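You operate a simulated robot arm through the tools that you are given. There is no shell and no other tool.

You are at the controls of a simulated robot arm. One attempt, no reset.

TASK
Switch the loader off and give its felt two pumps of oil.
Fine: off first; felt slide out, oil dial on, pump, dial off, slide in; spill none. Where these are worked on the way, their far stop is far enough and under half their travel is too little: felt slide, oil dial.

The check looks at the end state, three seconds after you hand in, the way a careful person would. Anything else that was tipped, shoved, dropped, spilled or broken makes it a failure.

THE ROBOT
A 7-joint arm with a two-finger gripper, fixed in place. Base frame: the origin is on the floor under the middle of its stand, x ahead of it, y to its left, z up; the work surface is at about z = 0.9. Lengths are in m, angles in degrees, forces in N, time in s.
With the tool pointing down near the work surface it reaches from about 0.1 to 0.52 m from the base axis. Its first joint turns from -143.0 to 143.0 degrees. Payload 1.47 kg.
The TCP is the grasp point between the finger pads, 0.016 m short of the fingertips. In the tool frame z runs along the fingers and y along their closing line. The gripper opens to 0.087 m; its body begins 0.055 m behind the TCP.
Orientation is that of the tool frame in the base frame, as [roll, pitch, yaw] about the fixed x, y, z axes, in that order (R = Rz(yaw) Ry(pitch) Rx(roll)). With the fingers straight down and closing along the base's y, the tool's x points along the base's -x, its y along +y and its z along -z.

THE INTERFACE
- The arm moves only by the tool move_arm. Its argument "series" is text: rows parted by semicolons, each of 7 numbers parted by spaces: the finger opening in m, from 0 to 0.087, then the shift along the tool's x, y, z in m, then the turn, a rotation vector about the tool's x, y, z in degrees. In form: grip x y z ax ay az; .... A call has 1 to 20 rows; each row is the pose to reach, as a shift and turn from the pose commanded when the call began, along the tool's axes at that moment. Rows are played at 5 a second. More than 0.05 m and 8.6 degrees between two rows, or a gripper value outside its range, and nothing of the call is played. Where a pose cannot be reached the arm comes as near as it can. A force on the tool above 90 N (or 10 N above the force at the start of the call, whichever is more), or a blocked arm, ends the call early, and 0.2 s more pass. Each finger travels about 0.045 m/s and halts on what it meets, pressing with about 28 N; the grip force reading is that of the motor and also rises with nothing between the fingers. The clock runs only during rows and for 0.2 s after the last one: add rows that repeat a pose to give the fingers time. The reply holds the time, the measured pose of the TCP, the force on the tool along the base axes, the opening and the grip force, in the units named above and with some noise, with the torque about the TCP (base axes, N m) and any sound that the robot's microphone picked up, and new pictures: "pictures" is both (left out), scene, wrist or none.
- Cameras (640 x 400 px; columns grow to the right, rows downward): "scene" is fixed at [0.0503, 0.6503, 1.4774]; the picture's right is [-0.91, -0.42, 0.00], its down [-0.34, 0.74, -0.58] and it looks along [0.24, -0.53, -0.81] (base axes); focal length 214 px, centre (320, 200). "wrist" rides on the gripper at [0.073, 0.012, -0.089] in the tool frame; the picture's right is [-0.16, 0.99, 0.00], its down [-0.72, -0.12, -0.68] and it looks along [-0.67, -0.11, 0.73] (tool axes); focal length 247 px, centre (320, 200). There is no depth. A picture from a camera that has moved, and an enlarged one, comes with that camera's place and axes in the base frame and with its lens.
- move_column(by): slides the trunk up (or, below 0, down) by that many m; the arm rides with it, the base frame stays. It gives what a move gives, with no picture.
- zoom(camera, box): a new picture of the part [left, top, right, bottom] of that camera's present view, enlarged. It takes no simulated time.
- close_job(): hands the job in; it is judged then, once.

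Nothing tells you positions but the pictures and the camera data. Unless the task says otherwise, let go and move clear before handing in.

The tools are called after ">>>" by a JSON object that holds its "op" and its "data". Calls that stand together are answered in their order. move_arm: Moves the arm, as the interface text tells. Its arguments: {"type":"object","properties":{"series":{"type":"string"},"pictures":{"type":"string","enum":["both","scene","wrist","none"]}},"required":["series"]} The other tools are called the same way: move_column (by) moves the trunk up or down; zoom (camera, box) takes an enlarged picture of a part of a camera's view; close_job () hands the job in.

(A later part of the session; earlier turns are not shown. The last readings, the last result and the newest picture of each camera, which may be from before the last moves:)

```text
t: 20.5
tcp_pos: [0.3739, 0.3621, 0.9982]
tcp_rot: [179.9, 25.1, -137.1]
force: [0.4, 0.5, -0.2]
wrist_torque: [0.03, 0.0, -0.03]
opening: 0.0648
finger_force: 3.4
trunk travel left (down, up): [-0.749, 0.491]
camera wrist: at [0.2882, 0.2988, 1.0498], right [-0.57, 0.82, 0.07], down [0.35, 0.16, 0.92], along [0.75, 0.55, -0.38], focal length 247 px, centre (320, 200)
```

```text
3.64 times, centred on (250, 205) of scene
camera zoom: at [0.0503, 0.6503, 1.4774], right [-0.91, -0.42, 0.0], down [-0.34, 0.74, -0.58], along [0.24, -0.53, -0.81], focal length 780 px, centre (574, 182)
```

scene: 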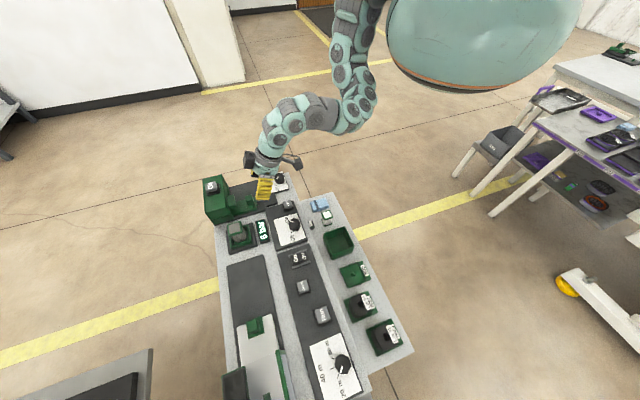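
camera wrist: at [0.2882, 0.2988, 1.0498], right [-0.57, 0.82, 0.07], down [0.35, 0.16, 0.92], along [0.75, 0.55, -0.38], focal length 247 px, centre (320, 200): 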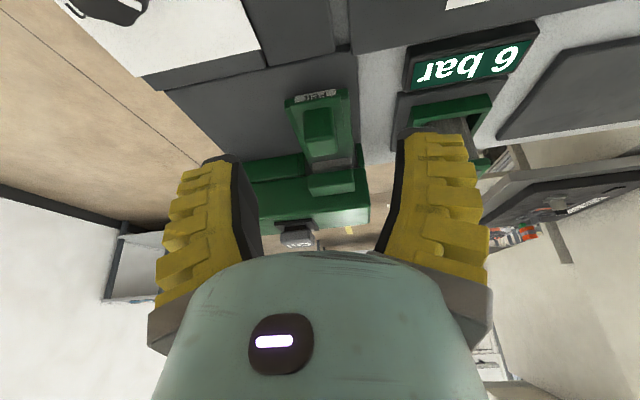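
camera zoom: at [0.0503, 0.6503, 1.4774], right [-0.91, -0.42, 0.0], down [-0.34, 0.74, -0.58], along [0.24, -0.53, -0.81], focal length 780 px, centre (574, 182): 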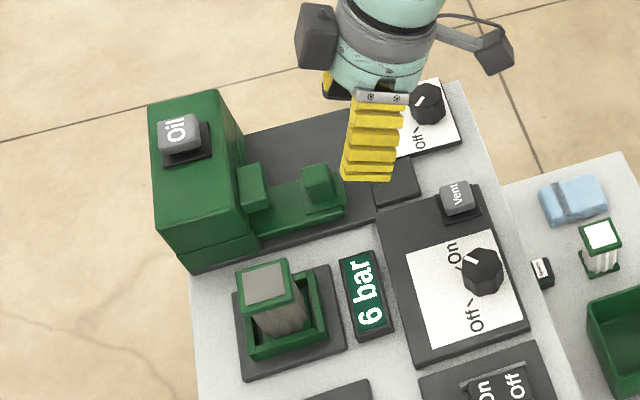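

The knob's top is at about z 0.95, u' 0.008, v' 0.563. Fingers straddle it; I'm descending along the tool axis, stopping about 1 cm short to check alignment.

>>> {"op": "move_arm", "data": {"series": "0.04 -0.006 -0.001 0.02 0 0 0; 0.04 -0.0121 -0.001 0.035 0 0 0; 0.04 -0.0121 -0.001 0.042 0 0 0; 0.04 -0.0121 -0.001 0.042 0 0 0", "pictures": "both"}}

>>> {"op": "zoom", "data": {"camera": "wrist", "box": [220, 40, 420, 240]}}

>>> {"op": "zoom", "data": {"camera": "scene", "box": [200, 160, 300, 250]}}

```text
t: 21.5
tcp_pos: [0.3957, 0.3802, 0.9657]
tcp_rot: [180.0, 25.0, -137.2]
force: [-0.1, 0.0, -0.9]
wrist_torque: [0.0, -0.01, -0.04]
opening: 0.0459
finger_force: 4.4
trunk travel left (down, up): [-0.749, 0.491]
camera wrist: at [0.3095, 0.3177, 1.0166], right [-0.57, 0.82, 0.07], down [0.35, 0.16, 0.92], along [0.75, 0.55, -0.38], focal length 247 px, centre (320, 200)
```

scene: 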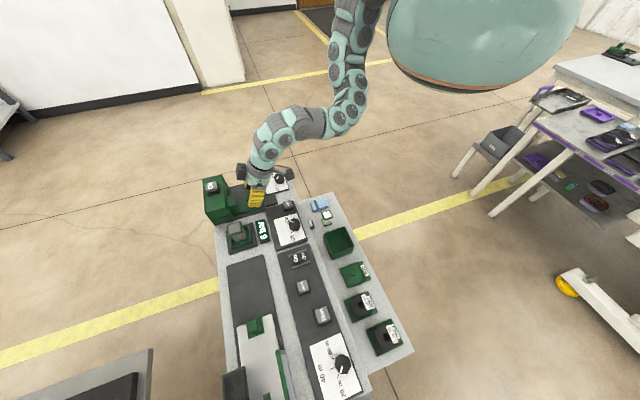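
wrist: 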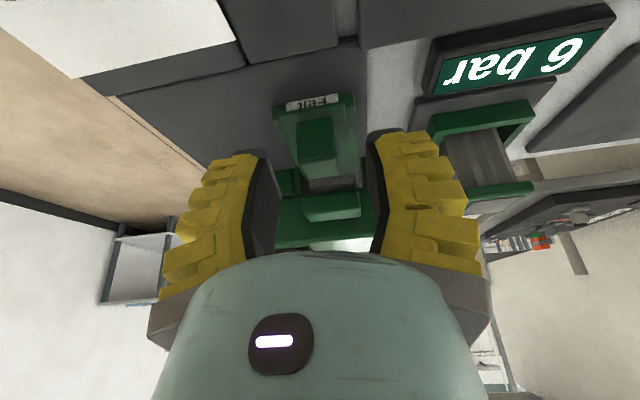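

```text
2.00 times, centred on (320, 140) of wrist
camera zoom: at [0.3095, 0.3177, 1.0166], right [-0.57, 0.82, 0.07], down [0.35, 0.16, 0.92], along [0.75, 0.55, -0.38], focal length 494 px, centre (320, 320)
```

zoom: 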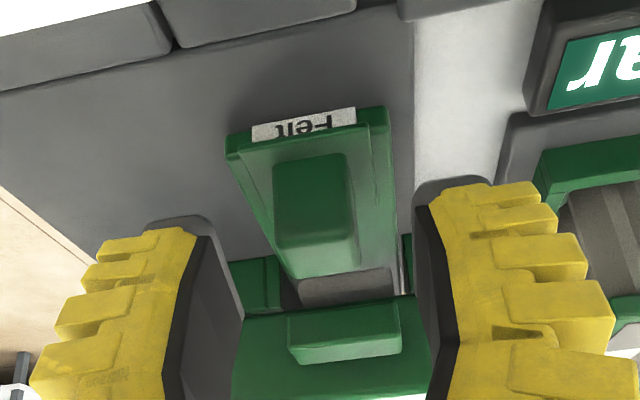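

```text
4.44 times, centred on (250, 205) of scene
camera zoom: at [0.0503, 0.6503, 1.4774], right [-0.91, -0.42, 0.0], down [-0.34, 0.74, -0.58], along [0.24, -0.53, -0.81], focal length 953 px, centre (631, 178)
```

zoom: 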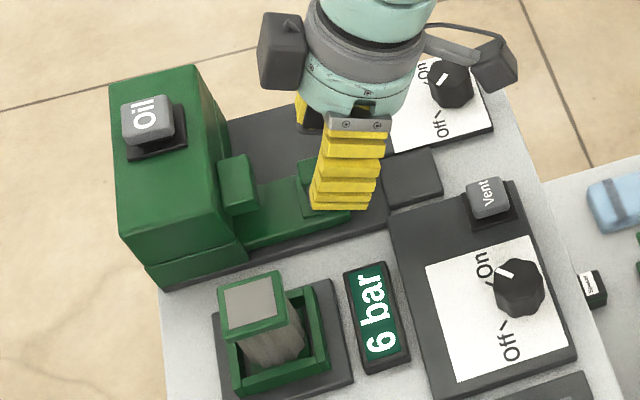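

Alignment looks good. Descending the last centimetre and closing on the knob.

>>> {"op": "move_arm", "data": {"series": "0.04 -0.0018 0 0.0073 0 0 0; 0.04 -0.0036 0 0.0146 0 0 0; 0.04 -0.0036 0 0.0146 0 0 0; 0.02 -0.0036 0 0.0146 0 0 0; 0 -0.0036 0 0.0146 0 0 0; 0 -0.0036 0 0.0146 0 0 0; 0 -0.0036 0 0.0146 0 0 0", "pictures": "both"}}

>>> {"op": "zoom", "data": {"camera": "wrist", "box": [220, 40, 420, 240]}}

>>> {"op": "zoom", "data": {"camera": "scene", "box": [200, 160, 300, 250]}}

```text
t: 23.1
tcp_pos: [0.4025, 0.3848, 0.9541]
tcp_rot: [179.9, 25.0, -137.1]
force: [-3.3, -9.3, 13.0]
wrist_torque: [-0.27, 0.23, 0.1]
opening: 0.0185
finger_force: 30.1
trunk travel left (down, up): [-0.749, 0.491]
camera wrist: at [0.3169, 0.3229, 1.0055], right [-0.57, 0.82, 0.07], down [0.35, 0.17, 0.92], along [0.75, 0.55, -0.38], focal length 247 px, centre (320, 200)
```

scene: 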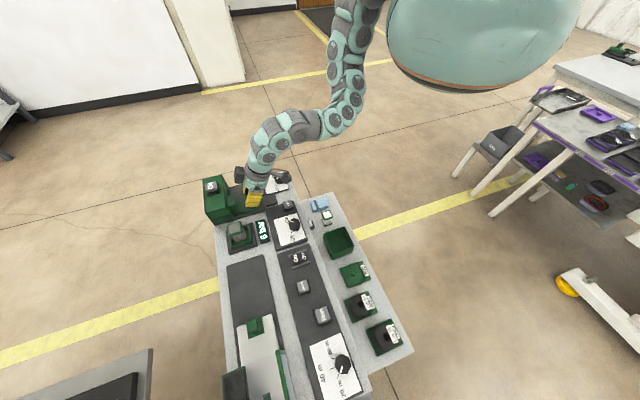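
wrist: 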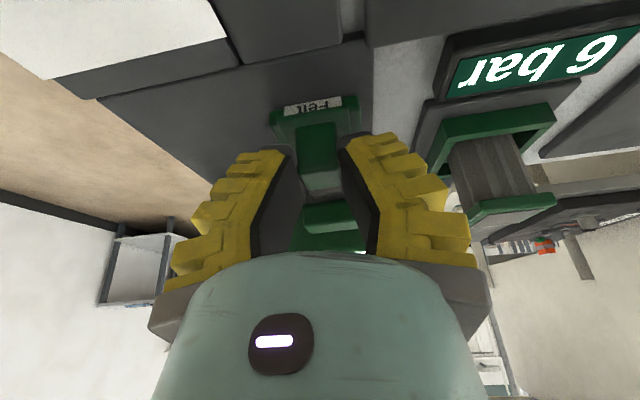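

```text
2.00 times, centred on (320, 140) of wrist
camera zoom: at [0.3169, 0.3229, 1.0055], right [-0.57, 0.82, 0.07], down [0.35, 0.17, 0.92], along [0.75, 0.55, -0.38], focal length 494 px, centre (320, 320)
```

zoom: 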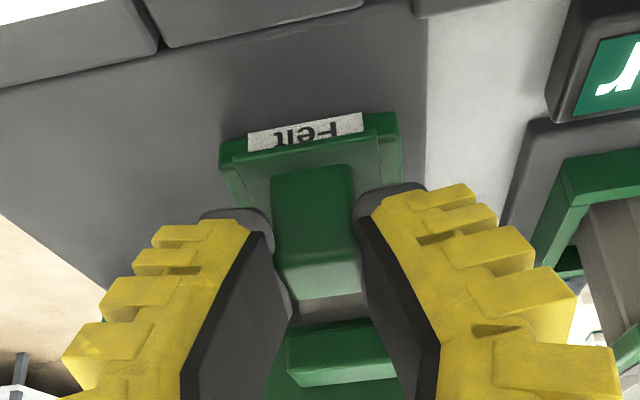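

```text
4.44 times, centred on (250, 205) of scene
camera zoom: at [0.0503, 0.6503, 1.4774], right [-0.91, -0.42, 0.0], down [-0.34, 0.74, -0.58], along [0.24, -0.53, -0.81], focal length 953 px, centre (631, 178)
```

zoom: 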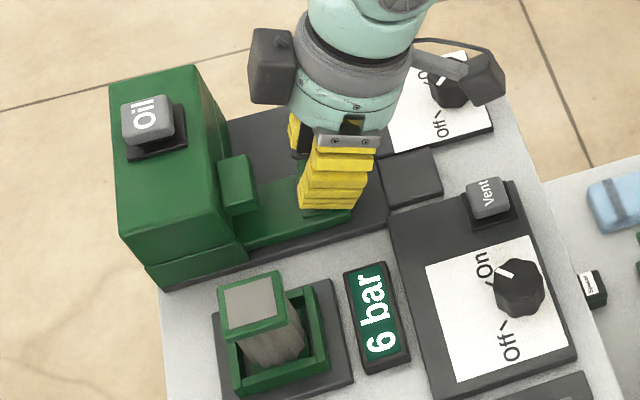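

The knob is gripped (opening 18.5 mm, 30 N). I'll ease up 1 mm and pull the slide towards the robot.

>>> {"op": "move_arm", "data": {"series": "0 -0.0004 0 -0.0009 0 0 0; 0 0.0041 0 -0.003 0 0 0; 0 0.0087 0 -0.0051 0 0 0; 0 0.0132 0 -0.0073 0 0 0; 0 0.0177 0 -0.0094 0 0 0; 0 0.0177 0 -0.0094 0 0 0", "pictures": "both"}}

>>> {"op": "zoom", "data": {"camera": "wrist", "box": [220, 40, 420, 240]}}

>>> {"op": "zoom", "data": {"camera": "scene", "box": [200, 160, 300, 250]}}

```text
t: 24.5
tcp_pos: [0.3889, 0.3729, 0.9564]
tcp_rot: [-180.0, 25.1, -137.1]
force: [5.4, -4.8, 10.8]
wrist_torque: [0.05, -0.08, 0.01]
opening: 0.0132
finger_force: 30.3
trunk travel left (down, up): [-0.749, 0.491]
camera wrist: at [0.3036, 0.3099, 1.0063], right [-0.57, 0.82, 0.07], down [0.35, 0.17, 0.92], along [0.75, 0.55, -0.38], focal length 247 px, centre (320, 200)
```

scene: 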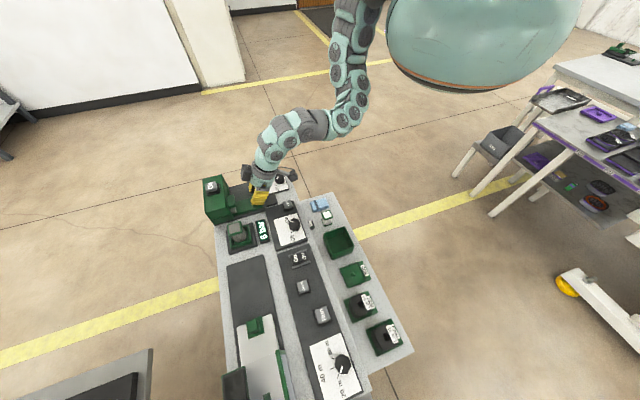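
wrist: 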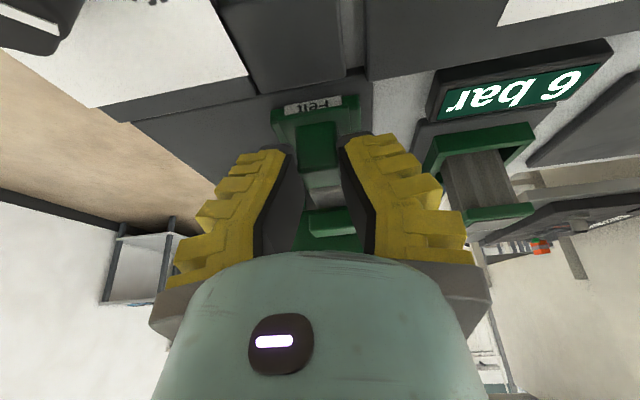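

```text
2.00 times, centred on (320, 140) of wrist
camera zoom: at [0.3036, 0.3099, 1.0063], right [-0.57, 0.82, 0.07], down [0.35, 0.17, 0.92], along [0.75, 0.55, -0.38], focal length 494 px, centre (320, 320)
```

zoom: 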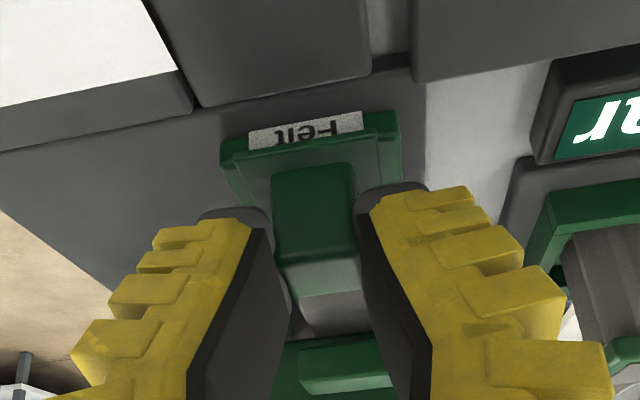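

```text
4.44 times, centred on (250, 205) of scene
camera zoom: at [0.0503, 0.6503, 1.4774], right [-0.91, -0.42, 0.0], down [-0.34, 0.74, -0.58], along [0.24, -0.53, -0.81], focal length 953 px, centre (631, 178)
```

zoom: 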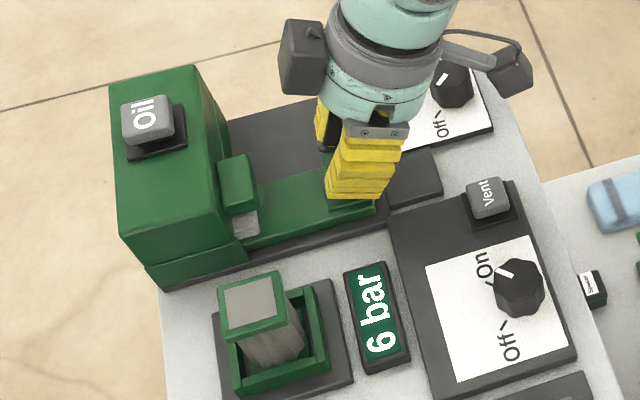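

The slide is coming with the knob and the felt is showing under the spout. Continuing the pull.

>>> {"op": "move_arm", "data": {"series": "0 0.0045 0 -0.0021 0 0 0; 0 0.0091 0 -0.0042 0 0 0; 0 0.0136 0 -0.0063 0 0 0; 0 0.0181 0 -0.0085 0 0 0; 0 0.0181 0 -0.0085 0 0 0", "pictures": "both"}}

>>> {"op": "zoom", "data": {"camera": "wrist", "box": [220, 40, 420, 240]}}

>>> {"op": "zoom", "data": {"camera": "scene", "box": [200, 160, 300, 250]}}

```text
t: 25.7
tcp_pos: [0.3753, 0.3578, 0.956]
tcp_rot: [-179.8, 25.1, -137.0]
force: [8.4, -7.4, 11.7]
wrist_torque: [-0.01, -0.1, -0.01]
opening: 0.0131
finger_force: 29.4
trunk travel left (down, up): [-0.749, 0.491]
camera wrist: at [0.2894, 0.2958, 1.0064], right [-0.57, 0.82, 0.07], down [0.35, 0.17, 0.92], along [0.75, 0.55, -0.38], focal length 247 px, centre (320, 200)
```

scene: 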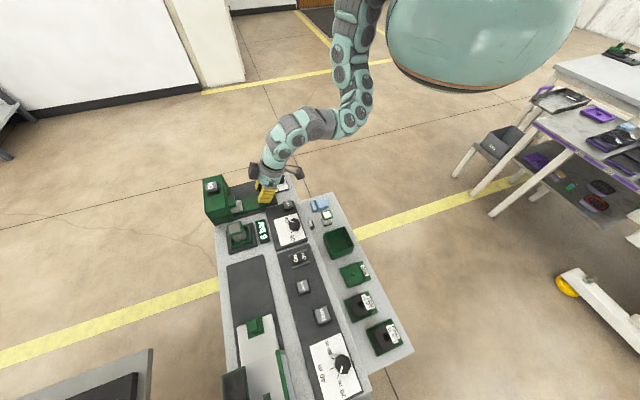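
wrist: 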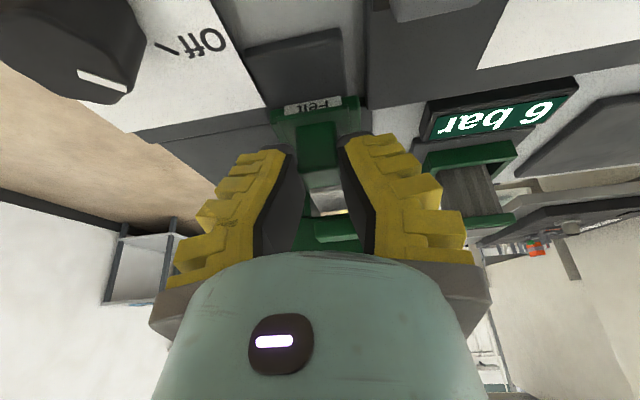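

```text
2.00 times, centred on (320, 140) of wrist
camera zoom: at [0.2894, 0.2958, 1.0064], right [-0.57, 0.82, 0.07], down [0.35, 0.17, 0.92], along [0.75, 0.55, -0.38], focal length 494 px, centre (320, 320)
```

zoom: 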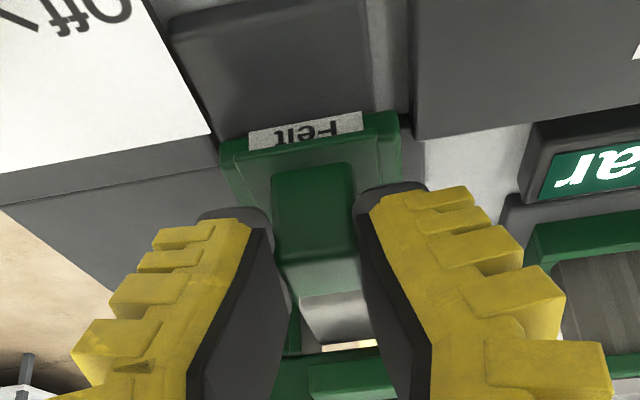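

```text
4.44 times, centred on (250, 205) of scene
camera zoom: at [0.0503, 0.6503, 1.4774], right [-0.91, -0.42, 0.0], down [-0.34, 0.74, -0.58], along [0.24, -0.53, -0.81], focal length 953 px, centre (631, 178)
```

zoom: 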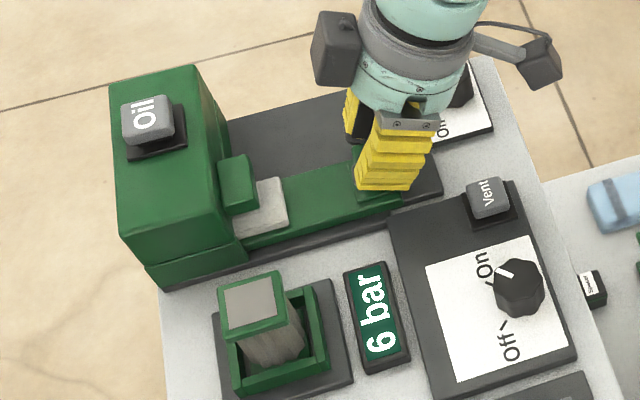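

Now pulled 38 mm with no stop felt yet. Continuing in small steps until the far stop.

>>> {"op": "move_arm", "data": {"series": "0 0.0036 0 -0.0017 0 0 0; 0 0.0072 0 -0.0034 0 0 0; 0 0.0109 0 -0.0051 0 0 0; 0 0.0109 0 -0.0051 0 0 0", "pictures": "wrist"}}

>>> {"op": "zoom", "data": {"camera": "wrist", "box": [220, 40, 420, 240]}}

>>> {"op": "zoom", "data": {"camera": "scene", "box": [200, 160, 300, 250]}}

```text
t: 26.7
tcp_pos: [0.366, 0.351, 0.9555]
tcp_rot: [-179.8, 25.1, -137.1]
force: [9.1, -6.8, 15.3]
wrist_torque: [-0.16, -0.01, 0.06]
opening: 0.0128
finger_force: 29.7
trunk travel left (down, up): [-0.749, 0.491]
camera wrist: at [0.2807, 0.2873, 1.0063], right [-0.57, 0.82, 0.06], down [0.35, 0.17, 0.92], along [0.75, 0.55, -0.38], focal length 247 px, centre (320, 200)
```

wrist: 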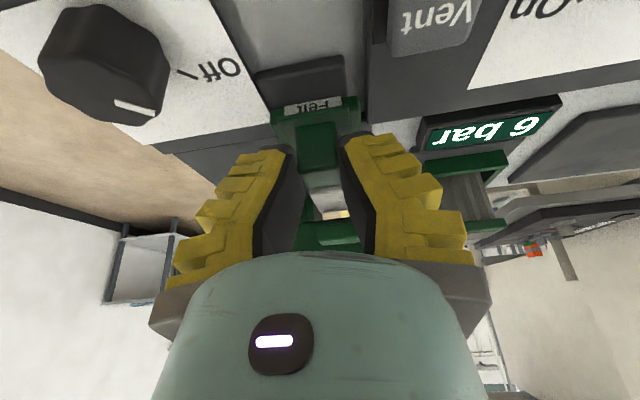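

```text
2.00 times, centred on (320, 140) of wrist
camera zoom: at [0.2807, 0.2873, 1.0063], right [-0.57, 0.82, 0.06], down [0.35, 0.17, 0.92], along [0.75, 0.55, -0.38], focal length 494 px, centre (320, 320)
```

zoom: 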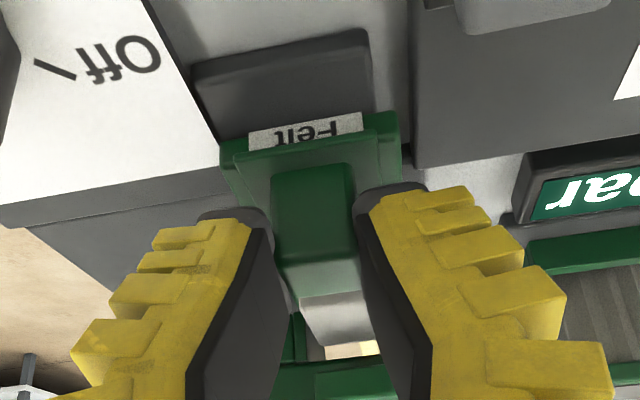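

```text
4.44 times, centred on (250, 205) of scene
camera zoom: at [0.0503, 0.6503, 1.4774], right [-0.91, -0.42, 0.0], down [-0.34, 0.74, -0.58], along [0.24, -0.53, -0.81], focal length 953 px, centre (631, 178)
```

zoom: 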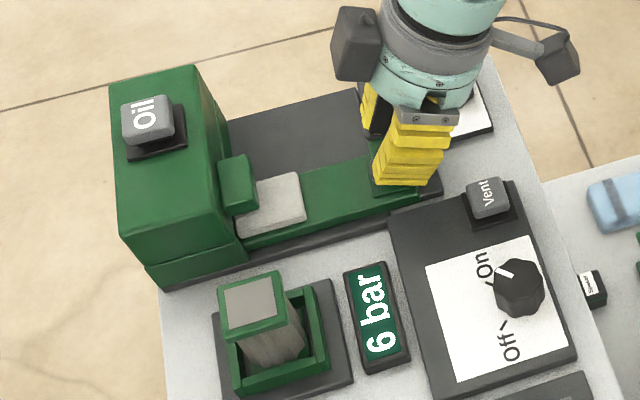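

>>> {"op": "move_arm", "data": {"series": "0 0.0036 0 -0.0017 0 0 0; 0 0.0072 0 -0.0034 0 0 0; 0 0.0109 0 -0.0051 0 0 0; 0 0.0109 0 -0.0051 0 0 0", "pictures": "wrist"}}

>>> {"op": "zoom", "data": {"camera": "wrist", "box": [220, 40, 420, 240]}}

>>> {"op": "zoom", "data": {"camera": "scene", "box": [200, 160, 300, 250]}}

```text
t: 27.7
tcp_pos: [0.358, 0.3412, 0.9561]
tcp_rot: [-179.9, 25.1, -137.0]
force: [8.8, -7.3, 10.5]
wrist_torque: [-0.15, -0.04, 0.02]
opening: 0.0126
finger_force: 29.6
trunk travel left (down, up): [-0.749, 0.491]
camera wrist: at [0.2721, 0.2787, 1.0063], right [-0.57, 0.82, 0.06], down [0.35, 0.17, 0.92], along [0.75, 0.55, -0.38], focal length 247 px, centre (320, 200)
```

wrist: 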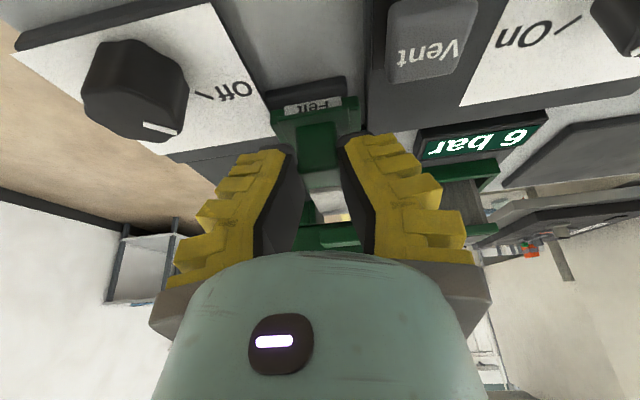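

```text
2.00 times, centred on (320, 140) of wrist
camera zoom: at [0.2721, 0.2787, 1.0063], right [-0.57, 0.82, 0.06], down [0.35, 0.17, 0.92], along [0.75, 0.55, -0.38], focal length 494 px, centre (320, 320)
```

zoom: 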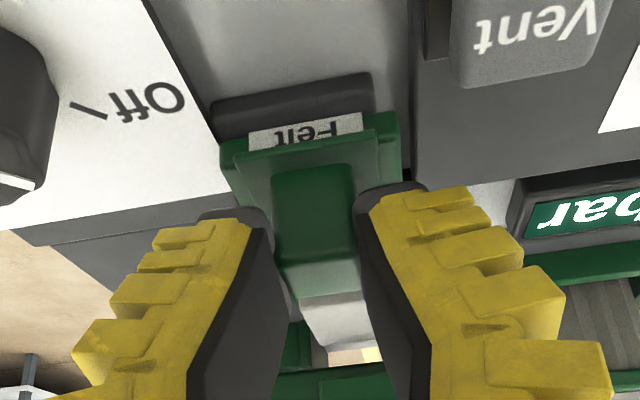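

```text
4.44 times, centred on (250, 205) of scene
camera zoom: at [0.0503, 0.6503, 1.4774], right [-0.91, -0.42, 0.0], down [-0.34, 0.74, -0.58], along [0.24, -0.53, -0.81], focal length 953 px, centre (631, 178)
```

zoom: 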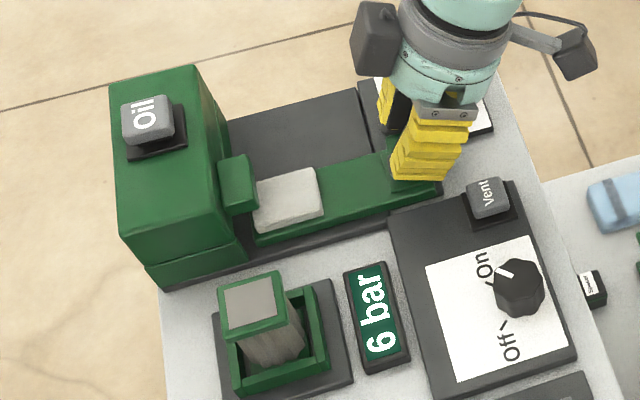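

>>> {"op": "move_arm", "data": {"series": "0 0.0027 0 -0.0013 0 0 0; 0 0.0054 0 -0.0025 0 0 0; 0 0.0082 0 -0.0038 0 0 0; 0 0.0082 0 -0.0038 0 0 0", "pictures": "wrist"}}

>>> {"op": "zoom", "data": {"camera": "wrist", "box": [220, 40, 420, 240]}}

>>> {"op": "zoom", "data": {"camera": "scene", "box": [200, 160, 300, 250]}}

```text
t: 28.7
tcp_pos: [0.3544, 0.3382, 0.9593]
tcp_rot: [-179.9, 25.7, -137.0]
force: [11.2, -3.9, 29.4]
wrist_torque: [0.01, -0.37, -0.23]
opening: 0.006
finger_force: 30.4
trunk travel left (down, up): [-0.749, 0.491]
camera wrist: at [0.2677, 0.2752, 1.0084], right [-0.57, 0.82, 0.07], down [0.34, 0.16, 0.93], along [0.75, 0.55, -0.37], focal length 247 px, centre (320, 200)
```

wrist: 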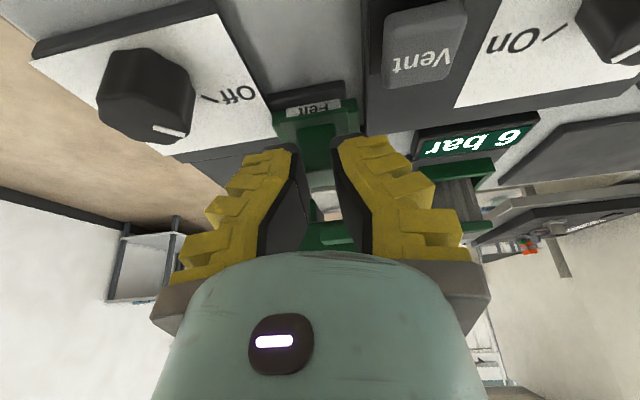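

```text
2.00 times, centred on (320, 140) of wrist
camera zoom: at [0.2677, 0.2752, 1.0084], right [-0.57, 0.82, 0.07], down [0.34, 0.16, 0.93], along [0.75, 0.55, -0.37], focal length 494 px, centre (320, 320)
```

zoom: 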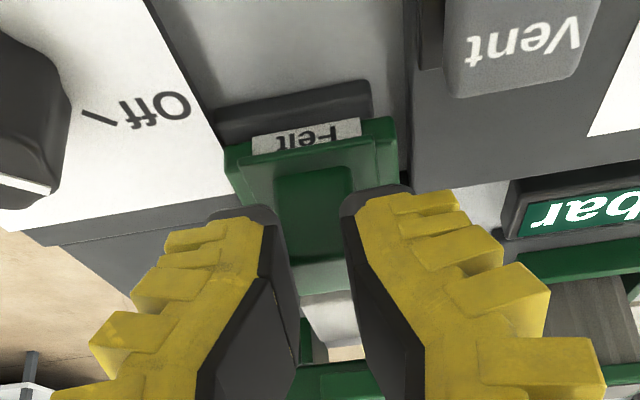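

```text
4.44 times, centred on (250, 205) of scene
camera zoom: at [0.0503, 0.6503, 1.4774], right [-0.91, -0.42, 0.0], down [-0.34, 0.74, -0.58], along [0.24, -0.53, -0.81], focal length 953 px, centre (631, 178)
```

zoom: 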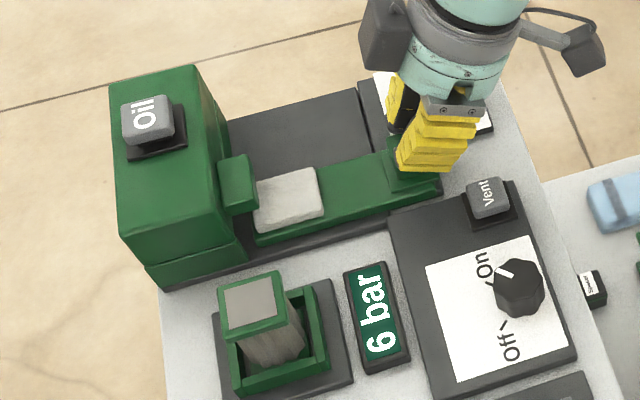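

The felt didn't move further and the fingers began to ride up the knob, so the slide is at its far stop (felt fully out in front of the spout). I'll release and lift clear.

>>> {"op": "move_arm", "data": {"series": "0.03 0 0 -0.001 0 0 0; 0.05 0 0 -0.002 0 0 0; 0.05 0 0 -0.002 0 0 0; 0.05 0 0 -0.02 0 0 0; 0.05 0.005 0 -0.05 0 0 0; 0.05 0.01 0 -0.08 0 0 0; 0.05 0.01 0 -0.08 0 0 0", "pictures": "both"}}

>>> {"op": "zoom", "data": {"camera": "wrist", "box": [200, 0, 440, 240]}}

>>> {"op": "zoom", "data": {"camera": "scene", "box": [200, 160, 300, 250]}}

```text
t: 30.3
tcp_pos: [0.3173, 0.3073, 1.0238]
tcp_rot: [179.8, 24.9, -137.0]
force: [0.1, -0.4, -0.4]
wrist_torque: [0.0, 0.0, 0.04]
opening: 0.0553
finger_force: 3.8
trunk travel left (down, up): [-0.749, 0.491]
camera wrist: at [0.2309, 0.245, 1.074], right [-0.57, 0.82, 0.07], down [0.35, 0.17, 0.92], along [0.74, 0.55, -0.38], focal length 247 px, centre (320, 200)
```

scene: 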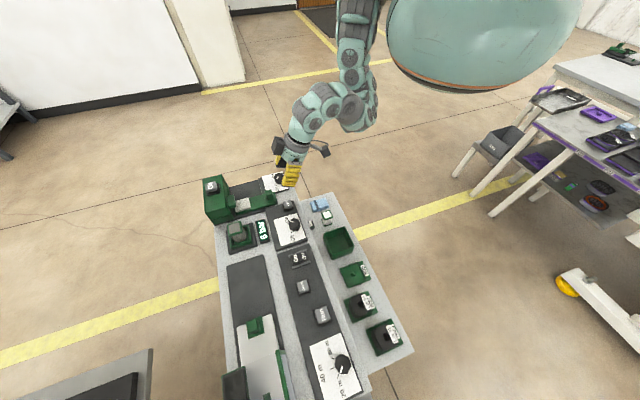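
wrist: 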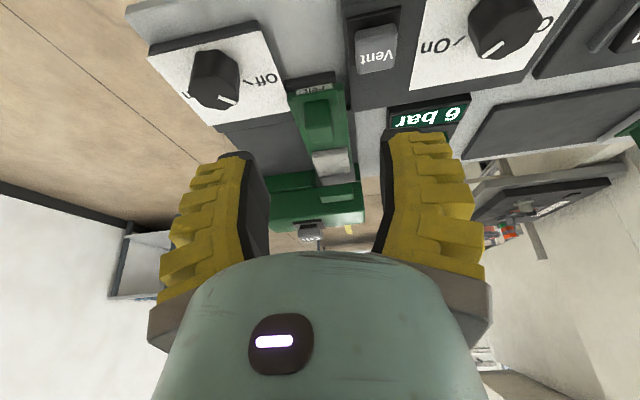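

```text
1.67 times, centred on (320, 120) of wrist
camera zoom: at [0.2309, 0.245, 1.074], right [-0.57, 0.82, 0.07], down [0.35, 0.17, 0.92], along [0.74, 0.55, -0.38], focal length 412 px, centre (320, 333)
```

zoom: 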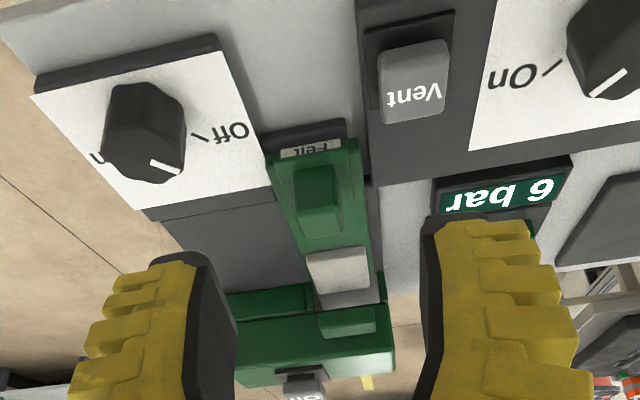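

```text
4.44 times, centred on (250, 205) of scene
camera zoom: at [0.0503, 0.6503, 1.4774], right [-0.91, -0.42, 0.0], down [-0.34, 0.74, -0.58], along [0.24, -0.53, -0.81], focal length 953 px, centre (631, 178)
```

zoom: 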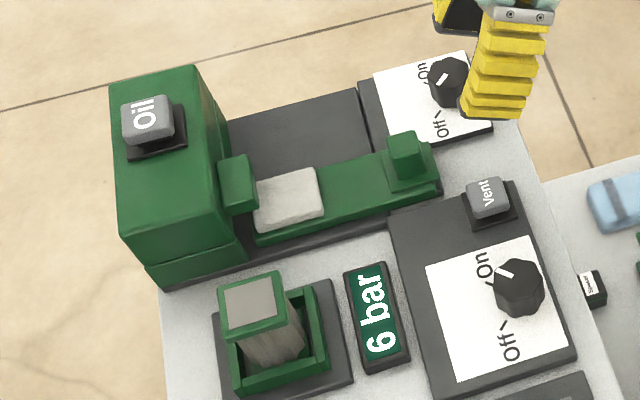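

The slide is out with the felt exposed under the spout. Next is the oil dial, near u' −0.062, v' 0.458. I'm moving above it with the tool straight down again.

>>> {"op": "move_arm", "data": {"series": "0.06 -0.0005 -0.018 0.004 0 6.25 0; 0.06 -0.001 -0.036 0.008 0 12.5 0; 0.06 -0.0015 -0.054 0.012 0 18.75 0; 0.06 -0.0018 -0.071 0.0163 0 25 0; 0.06 -0.0018 -0.071 0.0163 0 25 0", "pictures": "both"}}

>>> {"op": "zoom", "data": {"camera": "wrist", "box": [220, 20, 420, 220]}}

```text
t: 31.5
tcp_pos: [0.3731, 0.2608, 1.0095]
tcp_rot: [-180.0, -0.1, -137.0]
force: [-0.1, -0.6, 0.2]
wrist_torque: [0.01, 0.06, -0.02]
opening: 0.0645
finger_force: 3.1
trunk travel left (down, up): [-0.749, 0.491]
camera wrist: at [0.3089, 0.2191, 1.0996], right [-0.56, 0.83, 0.0], down [0.61, 0.41, 0.68], along [0.56, 0.38, -0.73], focal length 247 px, centre (320, 200)
```

scene: 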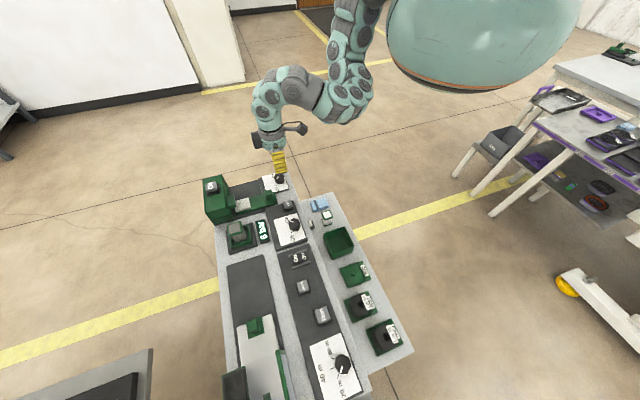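
wrist: 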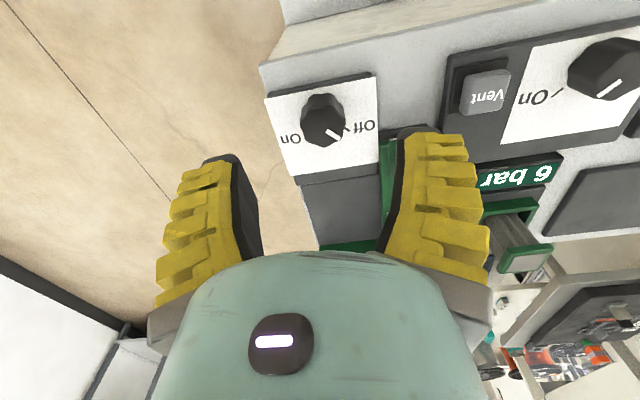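

```text
2.00 times, centred on (320, 120) of wrist
camera zoom: at [0.3089, 0.2191, 1.0996], right [-0.56, 0.83, 0.0], down [0.61, 0.41, 0.68], along [0.56, 0.38, -0.73], focal length 494 px, centre (320, 360)
```

zoom: 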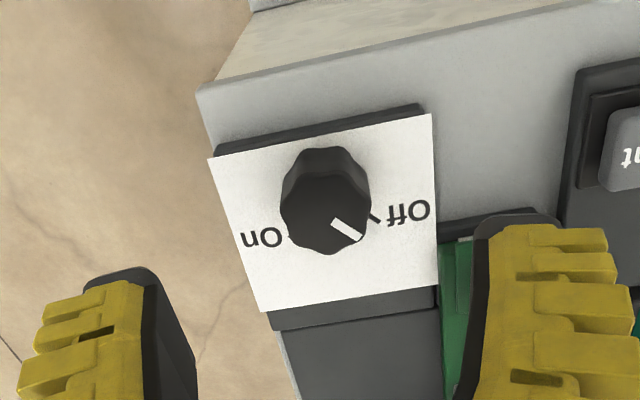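

The dial knob sits at about u' −0.064, v' 0.4605, top z 0.93, mark at Off. I'll pre-rotate the gripper −55° about its axis and centre over the knob, so I can then turn it 90° clockwise to On.

>>> {"op": "move_arm", "data": {"series": "0.05 -0.003 0 0 0 0 -8; 0.05 -0.006 0 0 0 0 -16; 0.05 -0.0099 0.0003 0.005 0 0 -24; 0.05 -0.0099 0.0003 0.01 0 0 -32; 0.05 -0.0099 0.0003 0.02 0 0 -40; 0.05 -0.0099 0.0003 0.03 0 0 -48; 0.05 -0.0099 0.0003 0.04 0 0 -55; 0.05 -0.0099 0.0003 0.04 0 0 -55", "pictures": "both"}}

>>> {"op": "zoom", "data": {"camera": "wrist", "box": [220, 40, 420, 240]}}

>>> {"op": "zoom", "data": {"camera": "scene", "box": [220, 120, 320, 210]}}

```text
t: 33.3
tcp_pos: [0.3786, 0.2684, 0.9696]
tcp_rot: [179.9, 0.2, -81.9]
force: [0.0, 0.1, 0.7]
wrist_torque: [0.0, -0.01, -0.03]
opening: 0.0553
finger_force: 3.6
trunk travel left (down, up): [-0.749, 0.491]
camera wrist: at [0.3755, 0.1936, 1.0583], right [-1.0, 0.02, 0.0], down [0.01, 0.73, 0.68], along [0.01, 0.68, -0.73], focal length 247 px, centre (320, 200)
```

scene: 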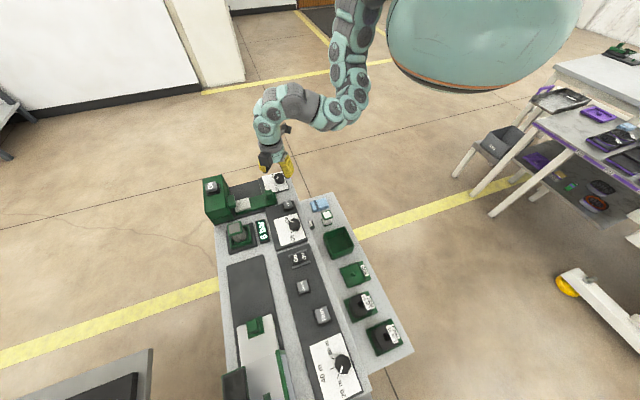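
wrist: 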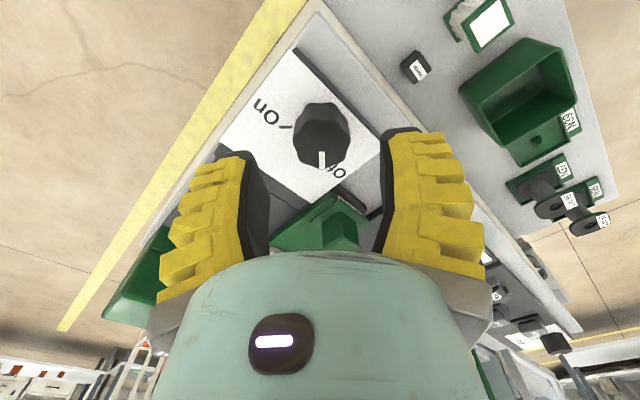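

```text
2.00 times, centred on (320, 140) of wrist
camera zoom: at [0.3755, 0.1936, 1.0583], right [-1.0, 0.02, 0.0], down [0.01, 0.73, 0.68], along [0.01, 0.68, -0.73], focal length 494 px, centre (320, 320)
```

zoom: 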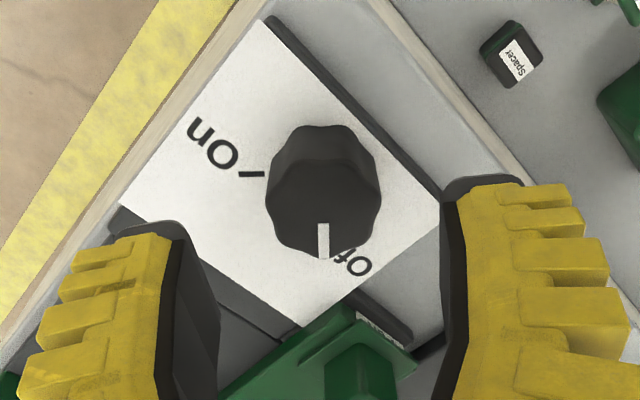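

```text
4.44 times, centred on (270, 165) of scene
camera zoom: at [0.0503, 0.6503, 1.4774], right [-0.91, -0.42, 0.0], down [-0.34, 0.74, -0.58], along [0.24, -0.53, -0.81], focal length 953 px, centre (542, 356)
```

zoom: 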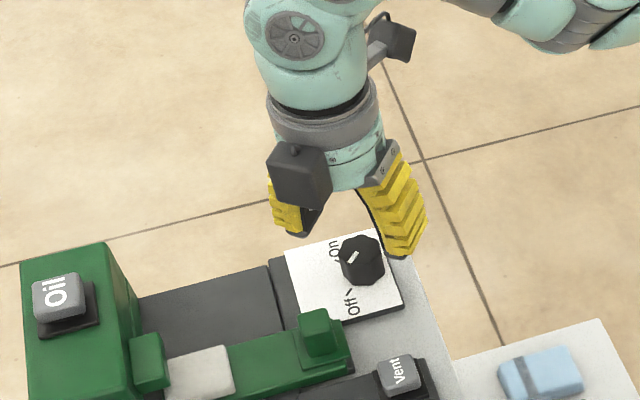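

Well centred (within 1 mm). Descending to grip the dial knob.

>>> {"op": "move_arm", "data": {"series": "0.05 0 0.0005 0.012 0 0 0; 0.05 0 0.0005 0.024 0 0 0; 0.05 0 0.0005 0.032 0 0 0; 0.05 0 0.0005 0.0375 0 0 0; 0.05 0 0.0005 0.0375 0 0 0; 0.02 0 0.0005 0.0375 0 0 0; 0 0 0.0005 0.0375 0 0 0; 0 0 0.0005 0.0375 0 0 0", "pictures": "both"}}

>>> {"op": "zoom", "data": {"camera": "wrist", "box": [220, 40, 420, 240]}}

>>> {"op": "zoom", "data": {"camera": "scene", "box": [220, 120, 320, 210]}}

```text
t: 35.1
tcp_pos: [0.3774, 0.2695, 0.932]
tcp_rot: [179.9, 0.0, -82.0]
force: [-3.2, -2.4, 4.7]
wrist_torque: [-0.33, -0.06, -0.03]
opening: 0.0274
finger_force: 27.9
trunk travel left (down, up): [-0.749, 0.491]
camera wrist: at [0.3743, 0.1934, 1.0215], right [-1.0, 0.02, 0.0], down [0.02, 0.73, 0.68], along [0.01, 0.68, -0.73], focal length 247 px, centre (320, 200)
```

scene: 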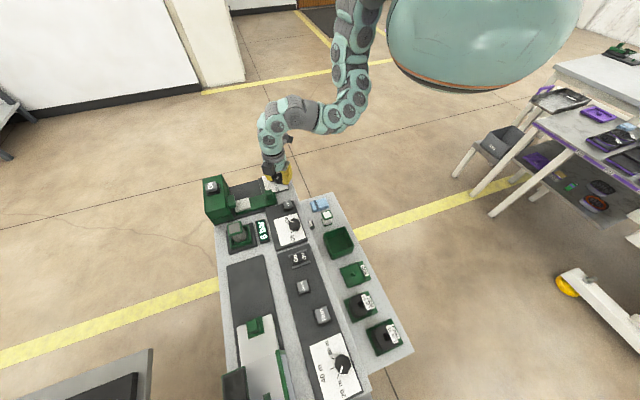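
wrist: 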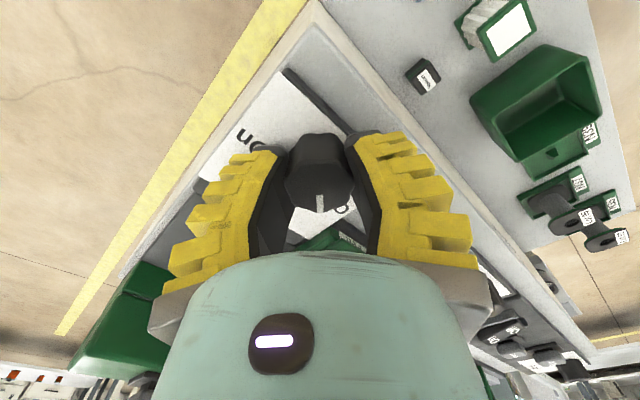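

```text
2.00 times, centred on (320, 140) of wrist
camera zoom: at [0.3743, 0.1934, 1.0215], right [-1.0, 0.02, 0.0], down [0.02, 0.73, 0.68], along [0.01, 0.68, -0.73], focal length 494 px, centre (320, 320)
```

zoom: 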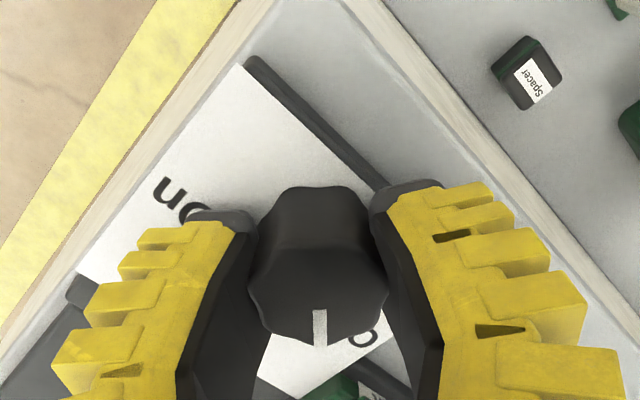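

```text
4.44 times, centred on (270, 165) of scene
camera zoom: at [0.0503, 0.6503, 1.4774], right [-0.91, -0.42, 0.0], down [-0.34, 0.74, -0.58], along [0.24, -0.53, -0.81], focal length 953 px, centre (542, 356)
```

zoom: 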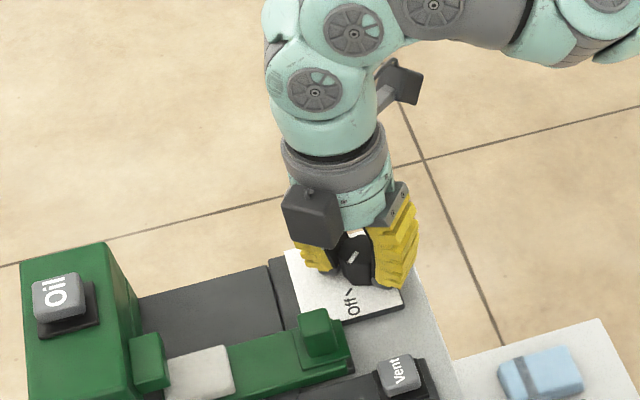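

Gripped, with the dial mark lined up with the tool. Turning clockwise (+ about tool z) to about 85°.

>>> {"op": "move_arm", "data": {"series": "0 0 0 0 0 0 8; 0 0 0 0 0 0 16; 0 0 0 0 0 0 24; 0 0 0 0 0 0 32; 0 0 0 0 0 0 40; 0 0 0 0 0 0 48; 0 0 0 0 0 0 56; 0 0 0 0 0 0 64; 0 0 0 0 0 0 72; 0 0 0 0 0 0 80; 0 0 0 0 0 0 85; 0 0 0 0 0 0 85", "pictures": "both"}}

>>> {"op": "zoom", "data": {"camera": "wrist", "box": [220, 40, 420, 240]}}

>>> {"op": "zoom", "data": {"camera": "scene", "box": [220, 120, 320, 210]}}

```text
t: 37.7
tcp_pos: [0.3777, 0.2682, 0.9314]
tcp_rot: [180.0, -0.1, -167.1]
force: [-7.8, -6.7, 16.0]
wrist_torque: [0.0, 0.16, -0.02]
opening: 0.0261
finger_force: 29.6
trunk travel left (down, up): [-0.749, 0.491]
camera wrist: at [0.3026, 0.2619, 1.0215], right [-0.07, 1.0, 0.0], down [0.73, 0.05, 0.68], along [0.68, 0.04, -0.73], focal length 247 px, centre (320, 200)
```

scene: 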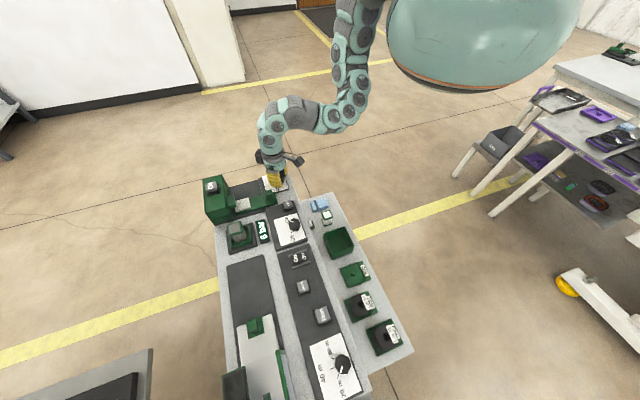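
wrist: 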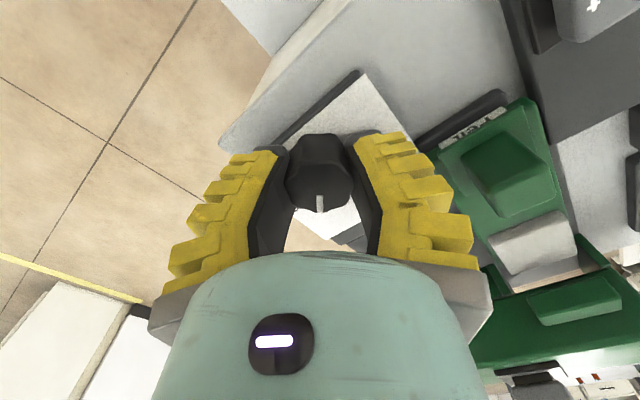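

```text
2.00 times, centred on (320, 140) of wrist
camera zoom: at [0.3026, 0.2619, 1.0215], right [-0.07, 1.0, 0.0], down [0.73, 0.05, 0.68], along [0.68, 0.04, -0.73], focal length 494 px, centre (320, 320)
```

zoom: 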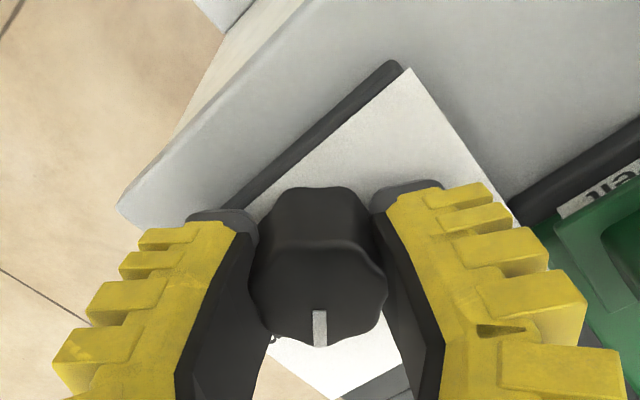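

```text
4.44 times, centred on (270, 165) of scene
camera zoom: at [0.0503, 0.6503, 1.4774], right [-0.91, -0.42, 0.0], down [-0.34, 0.74, -0.58], along [0.24, -0.53, -0.81], focal length 953 px, centre (542, 356)
```

zoom: 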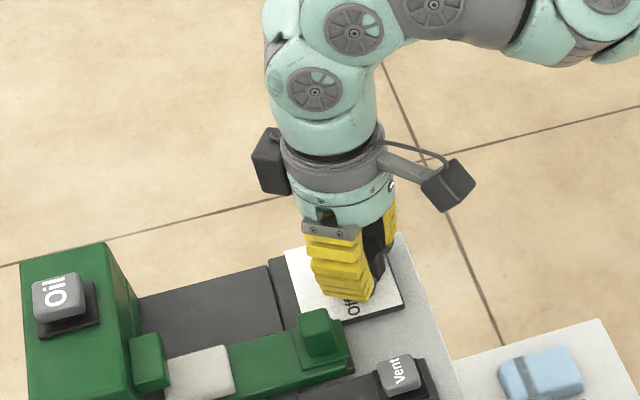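

The knob followed the full 85°. A few more degrees to bring it onto the On mark, then check the torque.

>>> {"op": "move_arm", "data": {"series": "0 0 0 0 0 0 3; 0 0 0 0 0 0 6; 0 0 0 0 0 0 6", "pictures": "wrist"}}

>>> {"op": "zoom", "data": {"camera": "wrist", "box": [220, 40, 420, 240]}}

```text
t: 38.5
tcp_pos: [0.3779, 0.2682, 0.9308]
tcp_rot: [180.0, -0.1, -172.9]
force: [-8.4, -6.6, 17.1]
wrist_torque: [-0.05, 0.09, 0.29]
opening: 0.0263
finger_force: 30.3
trunk travel left (down, up): [-0.749, 0.491]
camera wrist: at [0.3025, 0.2695, 1.0213], right [0.04, 1.0, 0.0], down [0.73, -0.03, 0.68], along [0.68, -0.03, -0.73], focal length 247 px, centre (320, 200)
```

wrist: 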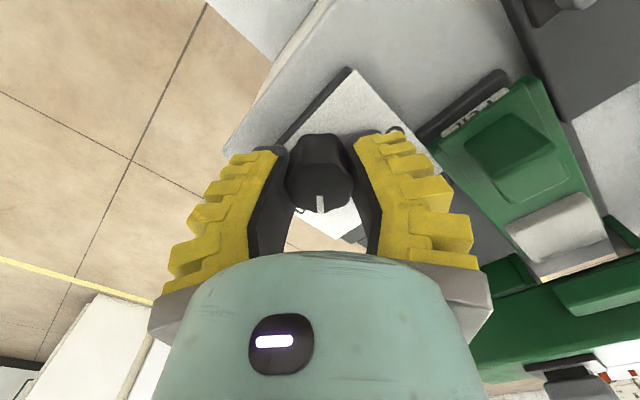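

```text
2.00 times, centred on (320, 140) of wrist
camera zoom: at [0.3025, 0.2695, 1.0213], right [0.04, 1.0, 0.0], down [0.73, -0.03, 0.68], along [0.68, -0.03, -0.73], focal length 494 px, centre (320, 320)
```

zoom: 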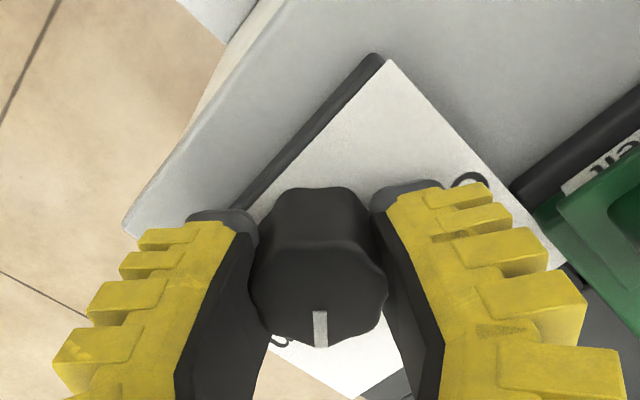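

Torque rose to 0.29 N·m, so the dial is on its On stop. Releasing, lifting, and turning the gripper back square to the machine.

>>> {"op": "move_arm", "data": {"series": "0.03 0 0 0 0 0 -1; 0.05 0 0 0 0 0 -1; 0.05 0 0 0 0 0 -1; 0.05 0 0 -0.015 0 0 -1; 0.05 0 0 -0.04 0 0 -1; 0.05 0 0 -0.06 0 0 -9; 0.05 0 0 -0.075 0 0 -17; 0.05 0 0 -0.08 0 0 -25; 0.05 0 0 -0.08 0 0 -33; 0.05 0 0 -0.08 0 0 -36; 0.05 0 0 -0.08 0 0 -36", "pictures": "both"}}

>>> {"op": "zoom", "data": {"camera": "wrist", "box": [220, 0, 420, 200]}}

>>> {"op": "zoom", "data": {"camera": "scene", "box": [200, 150, 320, 250]}}

```text
t: 40.9
tcp_pos: [0.3779, 0.2678, 1.0117]
tcp_rot: [179.9, 0.1, -136.9]
force: [-0.5, -0.6, -0.1]
wrist_torque: [0.0, 0.0, 0.0]
opening: 0.0555
finger_force: 4.1
trunk travel left (down, up): [-0.749, 0.491]
camera wrist: at [0.3152, 0.226, 1.1013], right [-0.56, 0.83, 0.0], down [0.61, 0.41, 0.68], along [0.56, 0.38, -0.73], focal length 247 px, centre (320, 200)
```

scene: 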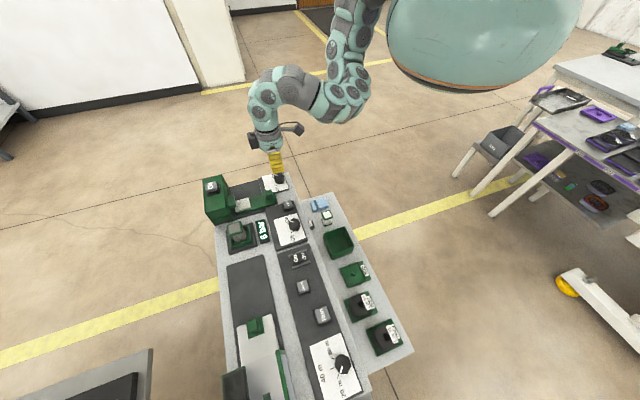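
wrist: 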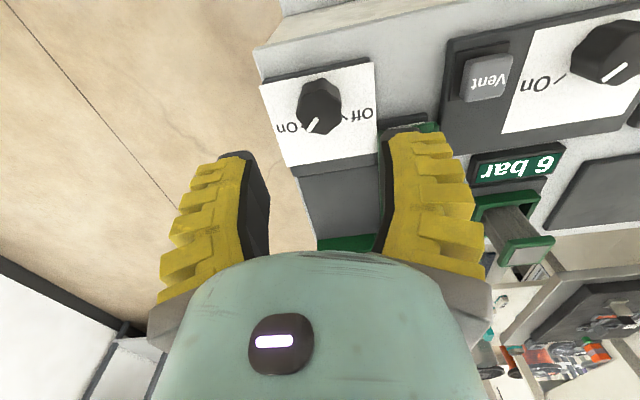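

```text
2.00 times, centred on (320, 100) of wrist
camera zoom: at [0.3152, 0.226, 1.1013], right [-0.56, 0.83, 0.0], down [0.61, 0.41, 0.68], along [0.56, 0.38, -0.73], focal length 494 px, centre (320, 400)
```

zoom: 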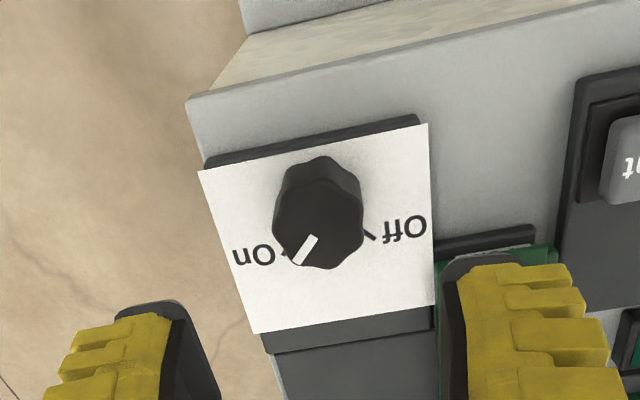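

```text
4.00 times, centred on (260, 200) of scene
camera zoom: at [0.0503, 0.6503, 1.4774], right [-0.91, -0.42, 0.0], down [-0.34, 0.74, -0.58], along [0.24, -0.53, -0.81], focal length 858 px, centre (560, 200)
```

zoom: 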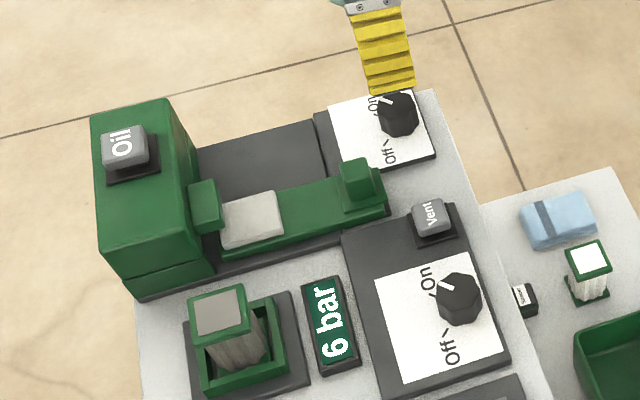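

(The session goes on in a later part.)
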